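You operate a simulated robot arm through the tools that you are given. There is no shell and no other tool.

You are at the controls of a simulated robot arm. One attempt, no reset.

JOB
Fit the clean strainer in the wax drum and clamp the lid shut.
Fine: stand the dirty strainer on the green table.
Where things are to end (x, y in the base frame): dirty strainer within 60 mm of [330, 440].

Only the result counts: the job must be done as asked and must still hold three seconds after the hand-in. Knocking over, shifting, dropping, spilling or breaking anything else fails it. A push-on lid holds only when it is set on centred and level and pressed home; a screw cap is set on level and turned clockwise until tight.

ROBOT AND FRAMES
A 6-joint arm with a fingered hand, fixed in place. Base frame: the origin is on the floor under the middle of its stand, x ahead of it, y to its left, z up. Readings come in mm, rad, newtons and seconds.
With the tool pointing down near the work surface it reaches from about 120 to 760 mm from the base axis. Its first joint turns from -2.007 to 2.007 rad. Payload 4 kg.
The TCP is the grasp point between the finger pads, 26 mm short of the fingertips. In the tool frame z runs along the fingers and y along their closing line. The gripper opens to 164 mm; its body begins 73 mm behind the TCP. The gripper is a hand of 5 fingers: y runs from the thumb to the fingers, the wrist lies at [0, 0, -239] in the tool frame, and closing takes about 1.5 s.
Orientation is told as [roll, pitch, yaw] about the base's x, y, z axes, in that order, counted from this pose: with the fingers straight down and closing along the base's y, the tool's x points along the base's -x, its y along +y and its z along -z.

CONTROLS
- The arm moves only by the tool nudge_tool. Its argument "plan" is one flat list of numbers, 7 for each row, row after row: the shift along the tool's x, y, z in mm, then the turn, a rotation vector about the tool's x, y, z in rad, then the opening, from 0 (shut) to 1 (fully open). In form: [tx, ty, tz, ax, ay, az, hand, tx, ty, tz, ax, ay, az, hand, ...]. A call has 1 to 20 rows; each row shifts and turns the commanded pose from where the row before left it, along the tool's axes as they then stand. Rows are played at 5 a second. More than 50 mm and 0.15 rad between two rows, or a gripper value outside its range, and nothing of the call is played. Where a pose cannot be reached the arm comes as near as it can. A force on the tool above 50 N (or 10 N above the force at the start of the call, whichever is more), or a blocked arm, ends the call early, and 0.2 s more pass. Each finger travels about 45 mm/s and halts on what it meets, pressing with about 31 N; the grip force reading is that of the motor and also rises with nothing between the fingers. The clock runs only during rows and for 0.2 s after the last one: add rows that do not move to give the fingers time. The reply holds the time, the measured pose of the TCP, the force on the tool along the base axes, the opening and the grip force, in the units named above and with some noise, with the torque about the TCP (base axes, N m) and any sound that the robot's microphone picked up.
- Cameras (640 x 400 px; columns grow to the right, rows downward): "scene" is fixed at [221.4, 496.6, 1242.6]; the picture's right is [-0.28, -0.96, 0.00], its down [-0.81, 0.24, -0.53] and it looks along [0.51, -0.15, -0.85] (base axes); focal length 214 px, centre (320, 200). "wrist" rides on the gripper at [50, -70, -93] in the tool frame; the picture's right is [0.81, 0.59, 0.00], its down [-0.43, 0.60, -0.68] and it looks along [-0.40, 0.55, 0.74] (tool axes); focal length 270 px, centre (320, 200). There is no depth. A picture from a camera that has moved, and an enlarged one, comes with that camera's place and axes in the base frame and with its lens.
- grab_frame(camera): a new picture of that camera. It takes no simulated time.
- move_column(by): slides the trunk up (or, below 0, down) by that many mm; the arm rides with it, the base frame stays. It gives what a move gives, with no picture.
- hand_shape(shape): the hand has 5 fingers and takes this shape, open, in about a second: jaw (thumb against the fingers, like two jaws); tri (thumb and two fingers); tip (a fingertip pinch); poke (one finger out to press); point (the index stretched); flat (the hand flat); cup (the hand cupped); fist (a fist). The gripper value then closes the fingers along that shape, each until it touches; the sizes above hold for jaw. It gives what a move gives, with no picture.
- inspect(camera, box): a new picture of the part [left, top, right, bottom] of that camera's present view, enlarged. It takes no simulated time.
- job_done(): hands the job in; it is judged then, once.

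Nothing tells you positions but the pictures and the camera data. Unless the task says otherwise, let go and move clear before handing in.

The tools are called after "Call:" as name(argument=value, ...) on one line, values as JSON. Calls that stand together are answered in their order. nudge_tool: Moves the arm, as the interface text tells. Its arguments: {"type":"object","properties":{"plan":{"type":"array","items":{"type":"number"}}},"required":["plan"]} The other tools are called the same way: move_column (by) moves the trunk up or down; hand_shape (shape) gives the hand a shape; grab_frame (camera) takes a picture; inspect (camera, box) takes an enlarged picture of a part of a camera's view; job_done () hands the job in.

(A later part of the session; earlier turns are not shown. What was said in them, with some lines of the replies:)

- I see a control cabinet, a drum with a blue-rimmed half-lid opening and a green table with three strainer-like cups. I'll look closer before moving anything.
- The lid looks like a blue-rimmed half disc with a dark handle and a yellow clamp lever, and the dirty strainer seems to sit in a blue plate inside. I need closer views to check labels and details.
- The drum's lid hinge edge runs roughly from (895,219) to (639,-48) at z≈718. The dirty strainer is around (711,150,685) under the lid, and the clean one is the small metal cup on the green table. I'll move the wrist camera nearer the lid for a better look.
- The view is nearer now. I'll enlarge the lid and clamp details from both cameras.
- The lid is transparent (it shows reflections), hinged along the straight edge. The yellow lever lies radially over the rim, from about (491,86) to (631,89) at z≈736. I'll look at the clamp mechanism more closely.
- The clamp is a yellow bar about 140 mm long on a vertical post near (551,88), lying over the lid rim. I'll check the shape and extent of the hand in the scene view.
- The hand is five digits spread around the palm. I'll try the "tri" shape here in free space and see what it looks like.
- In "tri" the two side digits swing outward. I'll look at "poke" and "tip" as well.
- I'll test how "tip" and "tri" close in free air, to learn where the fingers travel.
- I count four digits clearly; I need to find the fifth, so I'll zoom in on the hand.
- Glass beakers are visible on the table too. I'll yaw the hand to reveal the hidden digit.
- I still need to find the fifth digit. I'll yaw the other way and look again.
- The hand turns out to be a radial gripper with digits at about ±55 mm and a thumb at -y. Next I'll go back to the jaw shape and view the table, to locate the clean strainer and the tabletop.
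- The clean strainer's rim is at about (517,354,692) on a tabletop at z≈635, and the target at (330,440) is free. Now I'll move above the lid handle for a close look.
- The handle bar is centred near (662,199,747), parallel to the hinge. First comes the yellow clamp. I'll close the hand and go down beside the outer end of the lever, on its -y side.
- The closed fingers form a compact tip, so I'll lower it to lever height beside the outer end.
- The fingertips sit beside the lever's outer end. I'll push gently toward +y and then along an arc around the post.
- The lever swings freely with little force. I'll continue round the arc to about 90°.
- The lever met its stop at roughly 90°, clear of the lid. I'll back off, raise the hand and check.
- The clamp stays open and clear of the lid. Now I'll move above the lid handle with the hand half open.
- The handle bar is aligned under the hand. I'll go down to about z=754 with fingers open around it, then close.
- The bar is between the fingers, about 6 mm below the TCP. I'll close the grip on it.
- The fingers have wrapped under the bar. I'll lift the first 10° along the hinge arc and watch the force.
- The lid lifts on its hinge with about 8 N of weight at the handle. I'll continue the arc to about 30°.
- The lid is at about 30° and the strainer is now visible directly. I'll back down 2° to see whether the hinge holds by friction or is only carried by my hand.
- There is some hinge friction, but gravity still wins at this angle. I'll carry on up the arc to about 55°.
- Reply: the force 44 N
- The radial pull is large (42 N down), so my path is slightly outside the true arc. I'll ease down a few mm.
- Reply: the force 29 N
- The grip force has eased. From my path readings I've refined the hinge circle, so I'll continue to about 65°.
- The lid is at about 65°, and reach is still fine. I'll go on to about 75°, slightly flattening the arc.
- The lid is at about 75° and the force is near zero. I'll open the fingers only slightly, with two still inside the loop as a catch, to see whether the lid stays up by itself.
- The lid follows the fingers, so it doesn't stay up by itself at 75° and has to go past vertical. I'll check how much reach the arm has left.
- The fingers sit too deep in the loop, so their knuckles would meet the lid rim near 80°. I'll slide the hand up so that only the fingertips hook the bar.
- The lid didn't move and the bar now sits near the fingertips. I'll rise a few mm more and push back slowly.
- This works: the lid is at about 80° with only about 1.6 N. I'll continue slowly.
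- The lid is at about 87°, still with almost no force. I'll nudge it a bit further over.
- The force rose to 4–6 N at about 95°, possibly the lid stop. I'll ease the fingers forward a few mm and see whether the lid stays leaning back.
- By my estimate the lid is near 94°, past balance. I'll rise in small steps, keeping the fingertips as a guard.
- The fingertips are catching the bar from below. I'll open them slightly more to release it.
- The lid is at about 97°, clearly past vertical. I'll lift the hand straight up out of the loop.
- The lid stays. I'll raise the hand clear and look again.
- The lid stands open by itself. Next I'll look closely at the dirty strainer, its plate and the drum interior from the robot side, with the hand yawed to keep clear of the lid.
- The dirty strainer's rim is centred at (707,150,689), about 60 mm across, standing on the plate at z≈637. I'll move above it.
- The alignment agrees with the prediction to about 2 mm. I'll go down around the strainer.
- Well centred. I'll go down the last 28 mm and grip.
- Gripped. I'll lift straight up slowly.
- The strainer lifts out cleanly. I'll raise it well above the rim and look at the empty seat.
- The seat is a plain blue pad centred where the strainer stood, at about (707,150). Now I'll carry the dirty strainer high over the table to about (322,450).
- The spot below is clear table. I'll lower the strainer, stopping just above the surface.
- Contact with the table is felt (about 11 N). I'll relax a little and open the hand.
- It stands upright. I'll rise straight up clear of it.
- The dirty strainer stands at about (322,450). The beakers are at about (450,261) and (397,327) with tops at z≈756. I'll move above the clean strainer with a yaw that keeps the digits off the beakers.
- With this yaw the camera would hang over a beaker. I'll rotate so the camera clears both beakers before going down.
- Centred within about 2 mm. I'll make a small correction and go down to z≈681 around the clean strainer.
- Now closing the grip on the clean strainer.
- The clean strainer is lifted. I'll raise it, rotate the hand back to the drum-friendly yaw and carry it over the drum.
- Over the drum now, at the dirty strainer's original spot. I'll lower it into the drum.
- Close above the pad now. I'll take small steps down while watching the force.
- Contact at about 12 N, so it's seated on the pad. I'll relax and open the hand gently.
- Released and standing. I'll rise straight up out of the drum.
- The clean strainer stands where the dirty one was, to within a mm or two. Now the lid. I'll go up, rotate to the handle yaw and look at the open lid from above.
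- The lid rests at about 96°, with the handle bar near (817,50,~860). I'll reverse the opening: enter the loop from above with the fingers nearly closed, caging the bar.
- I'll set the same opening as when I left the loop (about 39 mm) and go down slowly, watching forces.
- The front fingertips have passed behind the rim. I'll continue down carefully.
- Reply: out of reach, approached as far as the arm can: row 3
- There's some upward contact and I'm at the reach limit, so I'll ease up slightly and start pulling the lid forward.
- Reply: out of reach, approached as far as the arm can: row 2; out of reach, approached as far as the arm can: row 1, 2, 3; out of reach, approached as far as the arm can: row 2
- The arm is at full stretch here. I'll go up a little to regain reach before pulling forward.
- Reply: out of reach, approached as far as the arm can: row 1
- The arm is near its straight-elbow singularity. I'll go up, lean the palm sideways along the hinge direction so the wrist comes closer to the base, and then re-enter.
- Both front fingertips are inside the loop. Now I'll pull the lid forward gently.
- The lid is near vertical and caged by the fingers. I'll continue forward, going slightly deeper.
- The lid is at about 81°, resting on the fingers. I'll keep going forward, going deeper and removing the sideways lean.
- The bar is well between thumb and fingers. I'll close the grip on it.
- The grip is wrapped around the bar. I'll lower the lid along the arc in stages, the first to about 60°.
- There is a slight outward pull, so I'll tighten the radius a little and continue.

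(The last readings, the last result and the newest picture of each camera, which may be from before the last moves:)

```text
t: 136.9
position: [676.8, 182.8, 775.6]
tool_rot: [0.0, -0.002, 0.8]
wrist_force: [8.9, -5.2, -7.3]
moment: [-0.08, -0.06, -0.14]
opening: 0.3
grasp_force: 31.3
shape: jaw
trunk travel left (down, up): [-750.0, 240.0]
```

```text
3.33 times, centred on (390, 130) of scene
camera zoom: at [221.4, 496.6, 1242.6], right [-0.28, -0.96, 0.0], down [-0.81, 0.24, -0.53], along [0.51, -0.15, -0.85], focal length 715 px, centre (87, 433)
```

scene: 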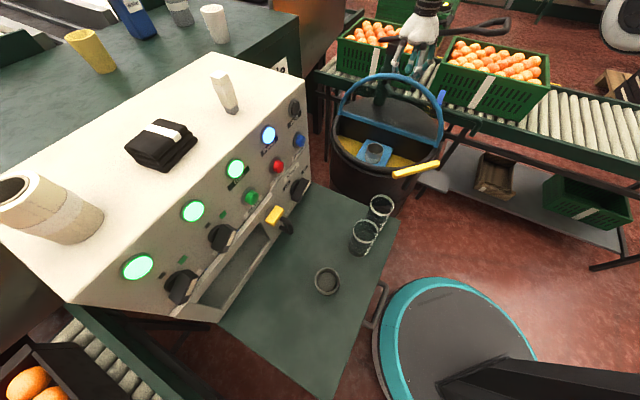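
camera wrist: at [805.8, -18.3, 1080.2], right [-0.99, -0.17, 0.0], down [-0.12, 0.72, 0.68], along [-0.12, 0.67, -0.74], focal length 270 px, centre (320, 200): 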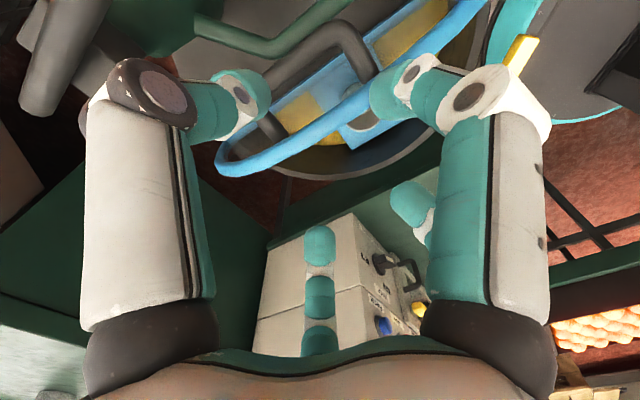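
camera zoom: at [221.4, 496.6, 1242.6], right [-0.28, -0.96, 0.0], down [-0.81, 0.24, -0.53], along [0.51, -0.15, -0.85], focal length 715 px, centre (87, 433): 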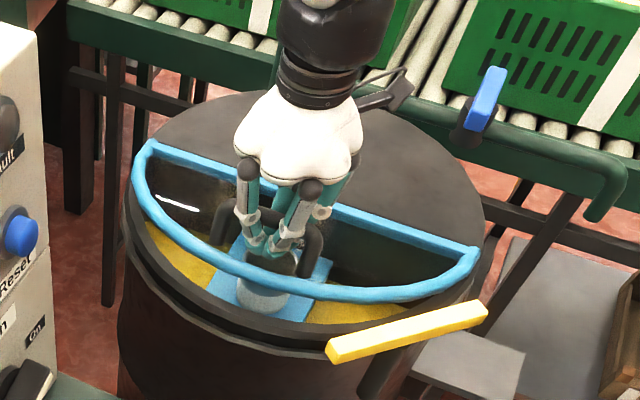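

Call:
nudge_tool(plan=[-0.15, 0.8, 6.2, 0, 0, 0, 0, -0.15, 1, 6.2, 0, 0, 0, 0, -0.15, 1.5, 5, 0, 0, 0, 0, 0, 0, 0, 0, 0, 0, 0])

Call:
inspect(camera="scene", box=[320, 70, 460, 190])

```text
t: 137.9
position: [674.1, 186.2, 758.5]
tool_rot: [0.001, 0.003, 0.8]
wrist_force: [-8.4, 10.3, 3.4]
moment: [-0.02, -0.12, -0.05]
opening: 0.1
grasp_force: 30.9
shape: jaw
trunk travel left (down, up): [-750.0, 240.0]
```

```text
3.33 times, centred on (390, 130) of scene
camera zoom: at [221.4, 496.6, 1242.6], right [-0.28, -0.96, 0.0], down [-0.81, 0.24, -0.53], along [0.51, -0.15, -0.85], focal length 715 px, centre (87, 433)
```

zoom: 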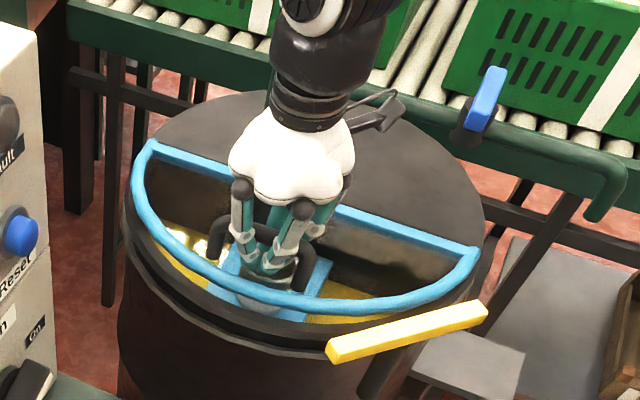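

Call:
nudge_tool(plan=[-0.15, 2.5, 2.5, 0, 0, 0, 0, -0.15, 2, 3, 0, 0, 0, 0, 0, 0, 0, 0, 0, 0, 0])

Call:
inspect(camera="scene", box=[320, 80, 440, 180])

```text
t: 138.7
position: [671.4, 188.6, 753.5]
tool_rot: [-0.001, 0.001, 0.796]
wrist_force: [-7.3, 0.8, 1.5]
moment: [-0.09, -0.24, -0.05]
opening: 0.0
grasp_force: 31.4
shape: jaw
trunk travel left (down, up): [-750.0, 240.0]
```

```text
4.00 times, centred on (380, 130) of scene
camera zoom: at [221.4, 496.6, 1242.6], right [-0.28, -0.96, 0.0], down [-0.81, 0.24, -0.53], along [0.51, -0.15, -0.85], focal length 858 px, centre (80, 480)
```

zoom: 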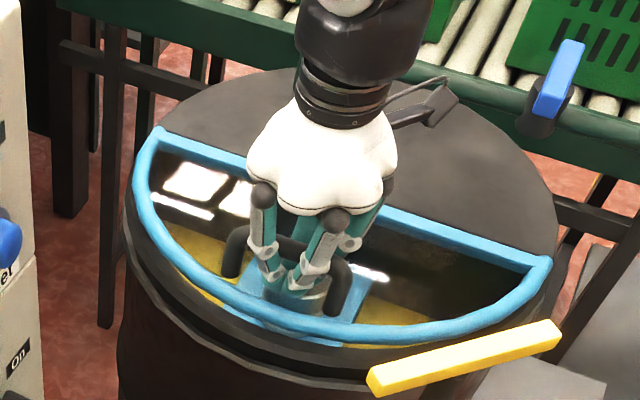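

Call:
nudge_tool(plan=[0, 0.7, 3, 0, 0, 0, 0, 0, 0.7, 3, 0, 0, 0, 0, 0, 0, 0, 0, 0, 0, 0])

Call:
inspect(camera="scene", box=[320, 80, 440, 180])

```text
t: 139.5
position: [670.6, 189.6, 747.4]
tool_rot: [0.0, 0.001, 0.8]
wrist_force: [-7.4, -0.2, 1.5]
moment: [-0.14, -0.39, -0.02]
opening: 0.1
grasp_force: 30.4
shape: jaw
trunk travel left (down, up): [-750.0, 240.0]
```

```text
4.00 times, centred on (380, 130) of scene
camera zoom: at [221.4, 496.6, 1242.6], right [-0.28, -0.96, 0.0], down [-0.81, 0.24, -0.53], along [0.51, -0.15, -0.85], focal length 858 px, centre (80, 480)
```

zoom: 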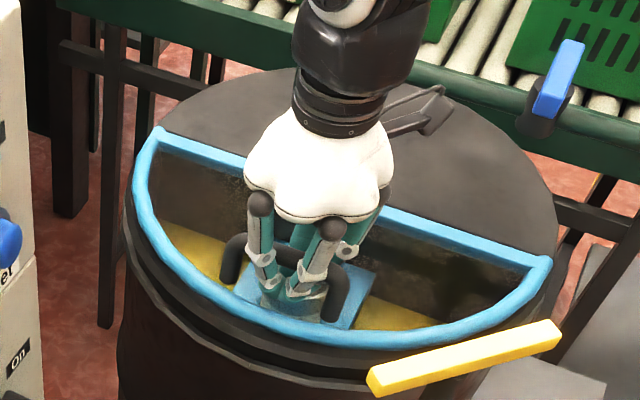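

Call:
nudge_tool(plan=[0, 0.5, 2.5, 0, 0, 0, 0, 0, 0, 0, 0, 0, 0, 0])

Call:
nudge_tool(plan=[0, 0.3, 2, 0, 0, 0, 0, 0, 0, 0, 0, 0, 0, 0])

Call:
inspect(camera="scene", box=[320, 80, 440, 180])

Call:
grab_frame(camera="wrist")

```text
t: 140.1
position: [670.2, 189.3, 745.2]
tool_rot: [-0.001, 0.0, 0.8]
wrist_force: [-6.6, -0.9, 1.9]
moment: [-0.14, -0.4, 0.01]
opening: 0.0
grasp_force: 31.4
shape: jaw
trunk travel left (down, up): [-750.0, 240.0]
```

```text
t: 140.7
position: [669.1, 189.9, 743.2]
tool_rot: [-0.001, 0.001, 0.799]
wrist_force: [-6.9, 0.0, 2.9]
moment: [-0.16, -0.43, -0.03]
opening: 0.0
grasp_force: 31.3
shape: jaw
trunk travel left (down, up): [-750.0, 240.0]
```

```text
4.00 times, centred on (380, 130) of scene
camera zoom: at [221.4, 496.6, 1242.6], right [-0.28, -0.96, 0.0], down [-0.81, 0.24, -0.53], along [0.51, -0.15, -0.85], focal length 858 px, centre (80, 480)
```

zoom: 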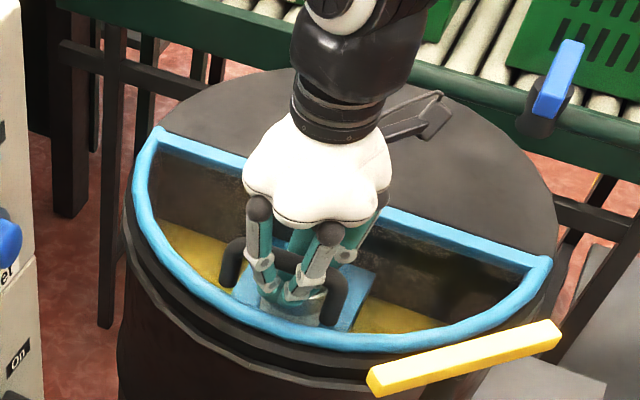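

```text
taken
camera wrist: at [684.9, 106.4, 837.6], right [-0.99, -0.17, 0.0], down [-0.13, 0.73, 0.68], along [-0.11, 0.67, -0.74], focal length 270 px, centre (320, 200)
```

wrist: 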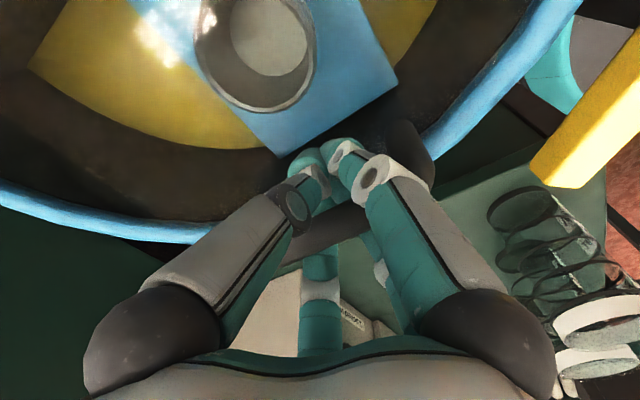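

The rim appears back in its closed position. I'll open the hand slowly and rise.

Call:
nudge_tool(plan=[0, 0, 0, 0, 0, 0, 0.15, 0, 0, 0, 0, 0, 0, 0.3, 0, 0, 0, 0, 0, 0, 0.45, 0, 0, 0, 0, 0, 0, 0.5, 0, 0, 0, 0, 0, 0, 0.5, 0, 0, 0, 0, 0, 0, 0.5, 0, 0, -15, 0, 0, 0, 0.5, 0, 0, -25, 0, 0, 0, 0.5, 0, 0, -35, 0, 0, 0, 0.5, 0, 0, -35, 0, 0, 0, 0.5])

Call:
inspect(camera="scene", box=[320, 80, 440, 180])

Call:
grab_frame(camera="wrist")

```text
t: 142.9
position: [670.8, 190.9, 851.7]
tool_rot: [-0.001, 0.001, 0.8]
wrist_force: [-0.5, 0.3, 0.0]
moment: [-0.01, -0.01, -0.03]
opening: 81.4
grasp_force: 0.0
shape: jaw
trunk travel left (down, up): [-750.0, 240.0]
```

```text
4.00 times, centred on (380, 130) of scene
camera zoom: at [221.4, 496.6, 1242.6], right [-0.28, -0.96, 0.0], down [-0.81, 0.24, -0.53], along [0.51, -0.15, -0.85], focal length 858 px, centre (80, 480)
```

zoom: 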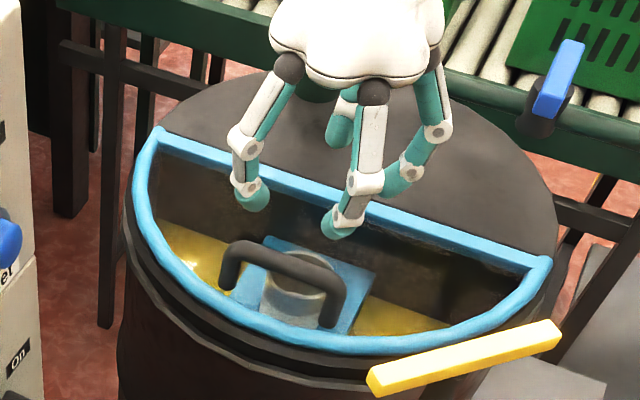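

```text
taken
camera wrist: at [685.5, 106.8, 944.9], right [-0.99, -0.17, 0.0], down [-0.12, 0.73, 0.68], along [-0.11, 0.67, -0.74], focal length 270 px, centre (320, 200)
```

wrist: 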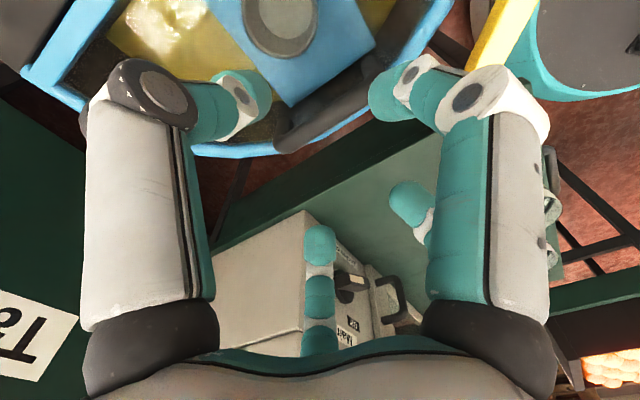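

The lid is closed as at the start. Next is the clamp. I'll close the fingers and move to the drum side of the lever's outer arm.

Call:
nudge_tool(plan=[31.7, 5.8, 10, 0, 0, 0, 0, 31.7, 5.8, 10, 0, 0, 0, 0, 31.7, 5.8, 10, 0, 0, 0, 0, 0, 0, 0, 0, 0, 0, 0, 0, 0, 0, 0, 0, 0, 0, 0, 0, 0, 0, 0, 0, 0])

Call:
grab_frame(camera="wrist")

Call:
inspect(camera="scene", box=[340, 80, 480, 200])

```text
t: 144.3
position: [592.2, 134.2, 822.4]
tool_rot: [-0.001, 0.0, 0.797]
wrist_force: [-0.4, -0.4, 0.8]
moment: [-0.03, 0.01, 0.02]
opening: 0.1
grasp_force: 28.7
shape: jaw
trunk travel left (down, up): [-750.0, 240.0]
```

```text
taken
camera wrist: at [607.5, 50.7, 916.2], right [-0.99, -0.17, 0.0], down [-0.12, 0.73, 0.68], along [-0.11, 0.67, -0.74], focal length 270 px, centre (320, 200)
```

wrist: 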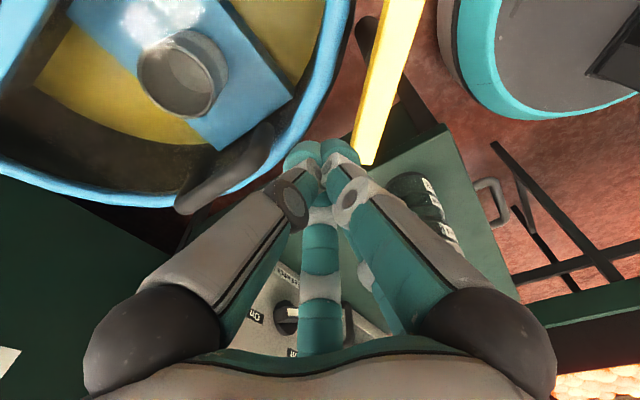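

```text
3.33 times, centred on (410, 140) of scene
camera zoom: at [221.4, 496.6, 1242.6], right [-0.28, -0.96, 0.0], down [-0.81, 0.24, -0.53], along [0.51, -0.15, -0.85], focal length 715 px, centre (20, 400)
```

zoom: 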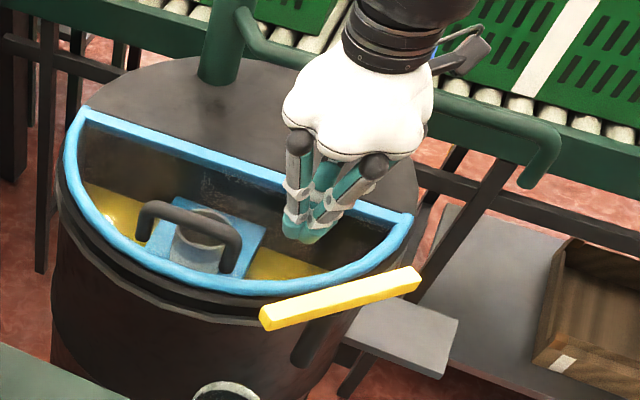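

The fingertips are on the drum side of the lever. I'll go down to lever height, keeping above the lid rim.

Call:
nudge_tool(plan=[0, 0, 18, 0, 0, 0, 0, 0, 0, 18, 0, 0, 0, 0, 0, 0, 18, 0, 0, 0, 0, 0, 0, 14, 0, 0, 0, 0, 0, 0, 0, 0, 0, 0, 0])

Call:
grab_frame(camera="wrist")

Call:
inspect(camera="scene", box=[340, 80, 480, 200])

```text
t: 145.5
position: [592.4, 134.2, 754.4]
tool_rot: [0.0, 0.0, 0.8]
wrist_force: [-0.3, 0.1, 0.6]
moment: [0.0, 0.0, 0.03]
opening: 0.0
grasp_force: 31.3
shape: jaw
trunk travel left (down, up): [-750.0, 240.0]
```

```text
taken
camera wrist: at [607.8, 50.3, 848.7], right [-0.99, -0.17, 0.0], down [-0.12, 0.73, 0.68], along [-0.11, 0.67, -0.74], focal length 270 px, centre (320, 200)
```

wrist: 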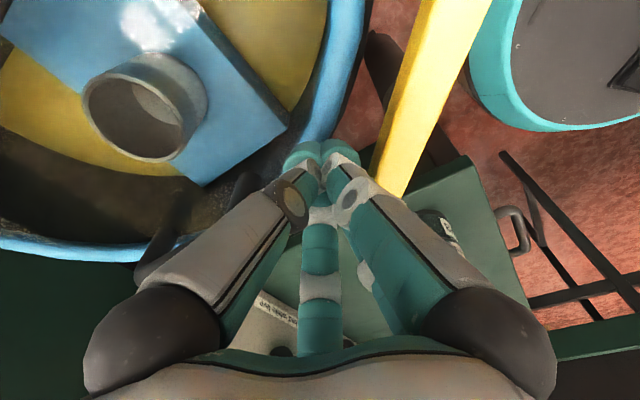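

```text
3.33 times, centred on (410, 140) of scene
camera zoom: at [221.4, 496.6, 1242.6], right [-0.28, -0.96, 0.0], down [-0.81, 0.24, -0.53], along [0.51, -0.15, -0.85], focal length 715 px, centre (20, 400)
```

zoom: 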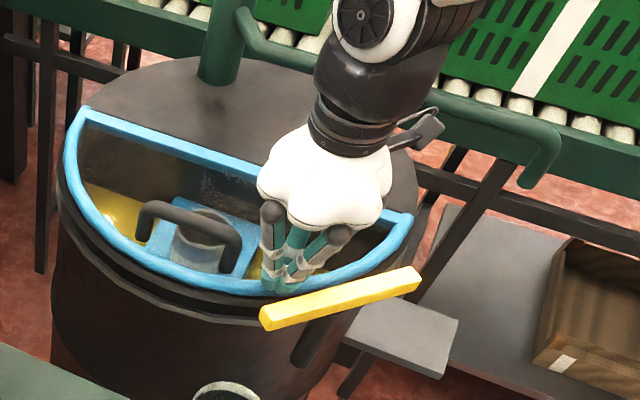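

Call:
nudge_tool(plan=[4.5, 4.7, 0, 0, 0, 0, 0, 4.5, 4.7, 0, 0, 0, 0, 0, 4.5, 8.9, 1, 0, 0, 0, 0, 4.5, 8.9, 1, 0, 0, 0, 0, 0, 0, 0, 0, 0, 0, 0])

Call:
inspect(camera="scene", box=[340, 80, 480, 200])

```text
t: 146.7
position: [558.6, 142.3, 754.3]
tool_rot: [-0.001, 0.0, 0.797]
wrist_force: [0.6, -0.3, 1.0]
moment: [-0.01, 0.0, 0.01]
opening: 0.0
grasp_force: 31.2
shape: jaw
trunk travel left (down, up): [-750.0, 240.0]
```

```text
3.33 times, centred on (410, 140) of scene
camera zoom: at [221.4, 496.6, 1242.6], right [-0.28, -0.96, 0.0], down [-0.81, 0.24, -0.53], along [0.51, -0.15, -0.85], focal length 715 px, centre (20, 400)
```

zoom: 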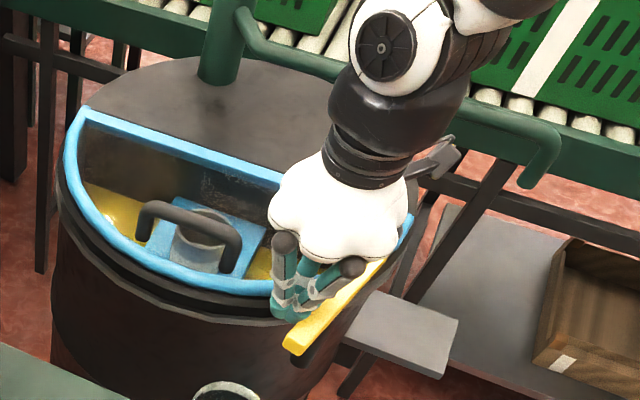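

The lever is turning back. I'll continue along the arc to the radial position.

Call:
nudge_tool(plan=[7.3, 7.5, 0, 0, 0, 0, 0, 7.3, 7.5, 0, 0, 0, 0, 0, 9.4, 3.8, 0, 0, 0, 0, 0, 9.4, 3.7, 0, 0, 0, 0, 0, 9, 0, 0, 0, 0, 0, 0, 0, 0, 0, 0, 0, 0, 0])

Call:
inspect(camera="scene", box=[340, 80, 480, 200])

Call:
grab_frame(camera="wrist")

```text
t: 148.1
position: [513.5, 126.9, 752.7]
tool_rot: [0.001, 0.001, 0.796]
wrist_force: [-0.4, 0.2, 1.1]
moment: [0.03, 0.0, 0.01]
opening: 0.1
grasp_force: 31.3
shape: jaw
trunk travel left (down, up): [-750.0, 240.0]
```

```text
3.33 times, centred on (410, 140) of scene
camera zoom: at [221.4, 496.6, 1242.6], right [-0.28, -0.96, 0.0], down [-0.81, 0.24, -0.53], along [0.51, -0.15, -0.85], focal length 715 px, centre (20, 400)
```

zoom: 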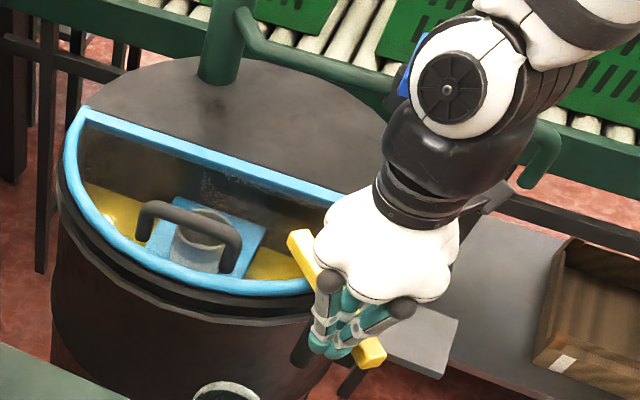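

```text
taken
camera wrist: at [529.0, 41.9, 847.5], right [-0.99, -0.17, 0.0], down [-0.12, 0.73, 0.68], along [-0.11, 0.67, -0.74], focal length 270 px, centre (320, 200)
```

wrist: 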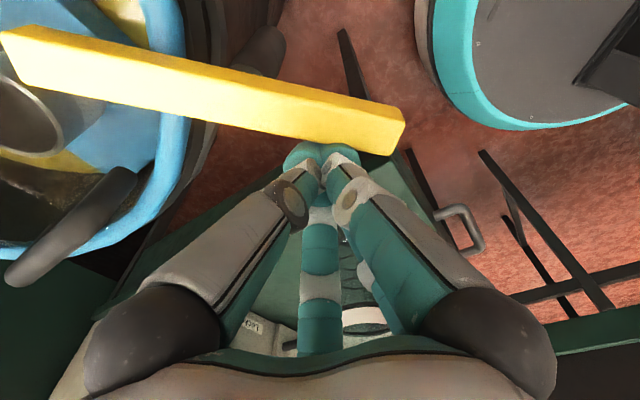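

Call:
nudge_tool(plan=[4.5, -1, 0, 0, 0, 0, 0, 4.5, -2, 0, 0, 0, 0, 0, 0, 0, 0, 0, 0, 0, 0])

Call:
inspect(camera="scene", box=[340, 80, 480, 200])

```text
t: 148.9
position: [512.2, 119.6, 752.7]
tool_rot: [-0.002, -0.003, 0.799]
wrist_force: [6.2, 30.9, 4.8]
moment: [0.53, -0.09, 0.01]
opening: 0.0
grasp_force: 31.2
shape: jaw
trunk travel left (down, up): [-750.0, 240.0]
```

```text
3.33 times, centred on (410, 140) of scene
camera zoom: at [221.4, 496.6, 1242.6], right [-0.28, -0.96, 0.0], down [-0.81, 0.24, -0.53], along [0.51, -0.15, -0.85], focal length 715 px, centre (20, 400)
```

zoom: 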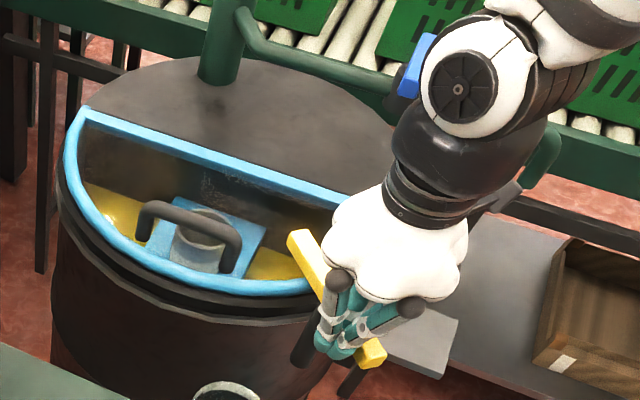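

The lever hit its closed stop (31 N), at the same position as originally. I'll back off and rise.

Call:
nudge_tool(plan=[-4, 4, 0, 0, 0, 0, 0, -7, 7, 0, 0, 0, 0, 0, 0, 0, -30, 0, 0, 0, 0, 0, 0, -40, 0, 0, 0, 0, 0, 0, -45, 0, 0, 0, 0, 0, 0, -45, 0, 0, 0, 0])

Call:
inspect(camera="scene", box=[330, 80, 450, 200])

Call:
grab_frame(camera="wrist")

Call:
grab_frame(camera="scene")

```text
t: 150.3
position: [506.4, 134.3, 914.4]
tool_rot: [0.001, 0.0, 0.799]
wrist_force: [0.1, 0.5, -0.2]
moment: [0.0, -0.01, 0.04]
opening: 0.4
grasp_force: 31.1
shape: jaw
trunk travel left (down, up): [-750.0, 240.0]
```

```text
3.33 times, centred on (390, 140) of scene
camera zoom: at [221.4, 496.6, 1242.6], right [-0.28, -0.96, 0.0], down [-0.81, 0.24, -0.53], along [0.51, -0.15, -0.85], focal length 715 px, centre (87, 400)
```

zoom: 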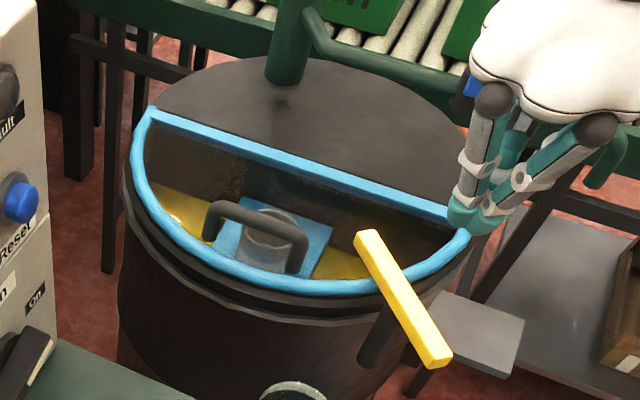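

```text
taken
camera wrist: at [522.4, 49.9, 1008.2], right [-0.99, -0.17, 0.0], down [-0.12, 0.73, 0.68], along [-0.12, 0.67, -0.74], focal length 270 px, centre (320, 200)
```

wrist: 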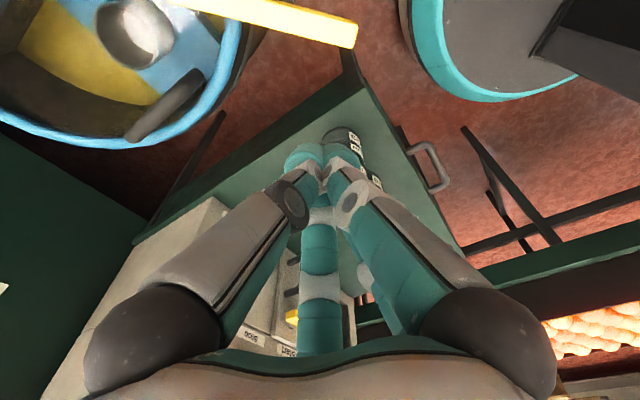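

```text
taken
```

scene: 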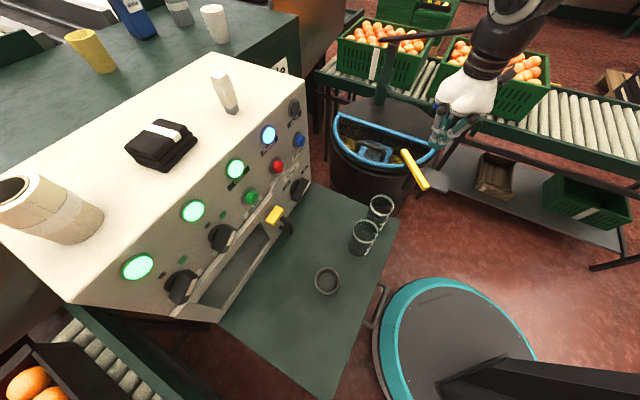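

The lid and clamp match the starting closed state. I'll do a last check of the dirty strainer's position, the beakers and the strainer inside the drum.

Call:
inspect(camera="scene", box=[290, 180, 410, 310])

Call:
inspect(camera="scene", box=[320, 100, 440, 190])

```text
3.08 times, centred on (350, 245) of scene
camera zoom: at [221.4, 496.6, 1242.6], right [-0.28, -0.96, 0.0], down [-0.81, 0.24, -0.53], along [0.51, -0.15, -0.85], focal length 660 px, centre (228, 62)
```

zoom: 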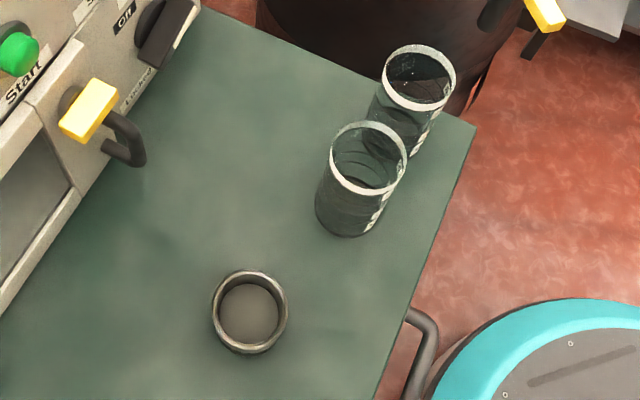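

```text
4.44 times, centred on (380, 145) of scene
camera zoom: at [221.4, 496.6, 1242.6], right [-0.28, -0.96, 0.0], down [-0.81, 0.24, -0.53], along [0.51, -0.15, -0.85], focal length 953 px, centre (53, 444)
```

zoom: 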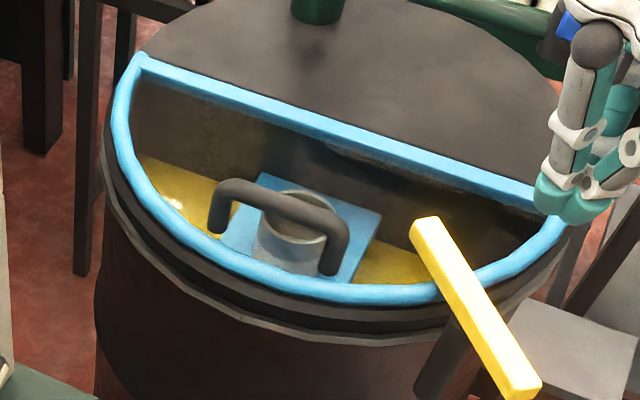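

Everything is in place. The dirty strainer is at about (323,449), about 12 mm from its target. The clean strainer stands in the drum, the lid is closed, and the clamp is back over the rim at its stop. The hand is clear, so I'm handing in.

Call:
job_done()

```text
The job is handed in.
```

The clean strainer is in the wax drum, the lid is closed and clamped, and the dirty strainer is standing on the green table. The job is handed in; the reply only confirms receipt, so I don't know the judged result.

- **Clean strainer:** it stands upright on the blue pad, within about 2 mm of where the dirty one stood. The pad is flat with no recess, so I used that spot as the seat.
- **Lid and clamp:** the lid is down in the same position as at the start. I pushed the yellow lever back over the rim until it met its stop, at about 31 N, and it matches its starting position in the picture.
- **Dirty strainer:** it stands at about (323, 449), roughly 12 mm from the target of [330, 440].
- **Everything else:** the last pictures show the beakers still standing, and I did not touch the control cabinet or the pipe valve. I let go of everything, and the hand is clear above the clamp side of the drum.
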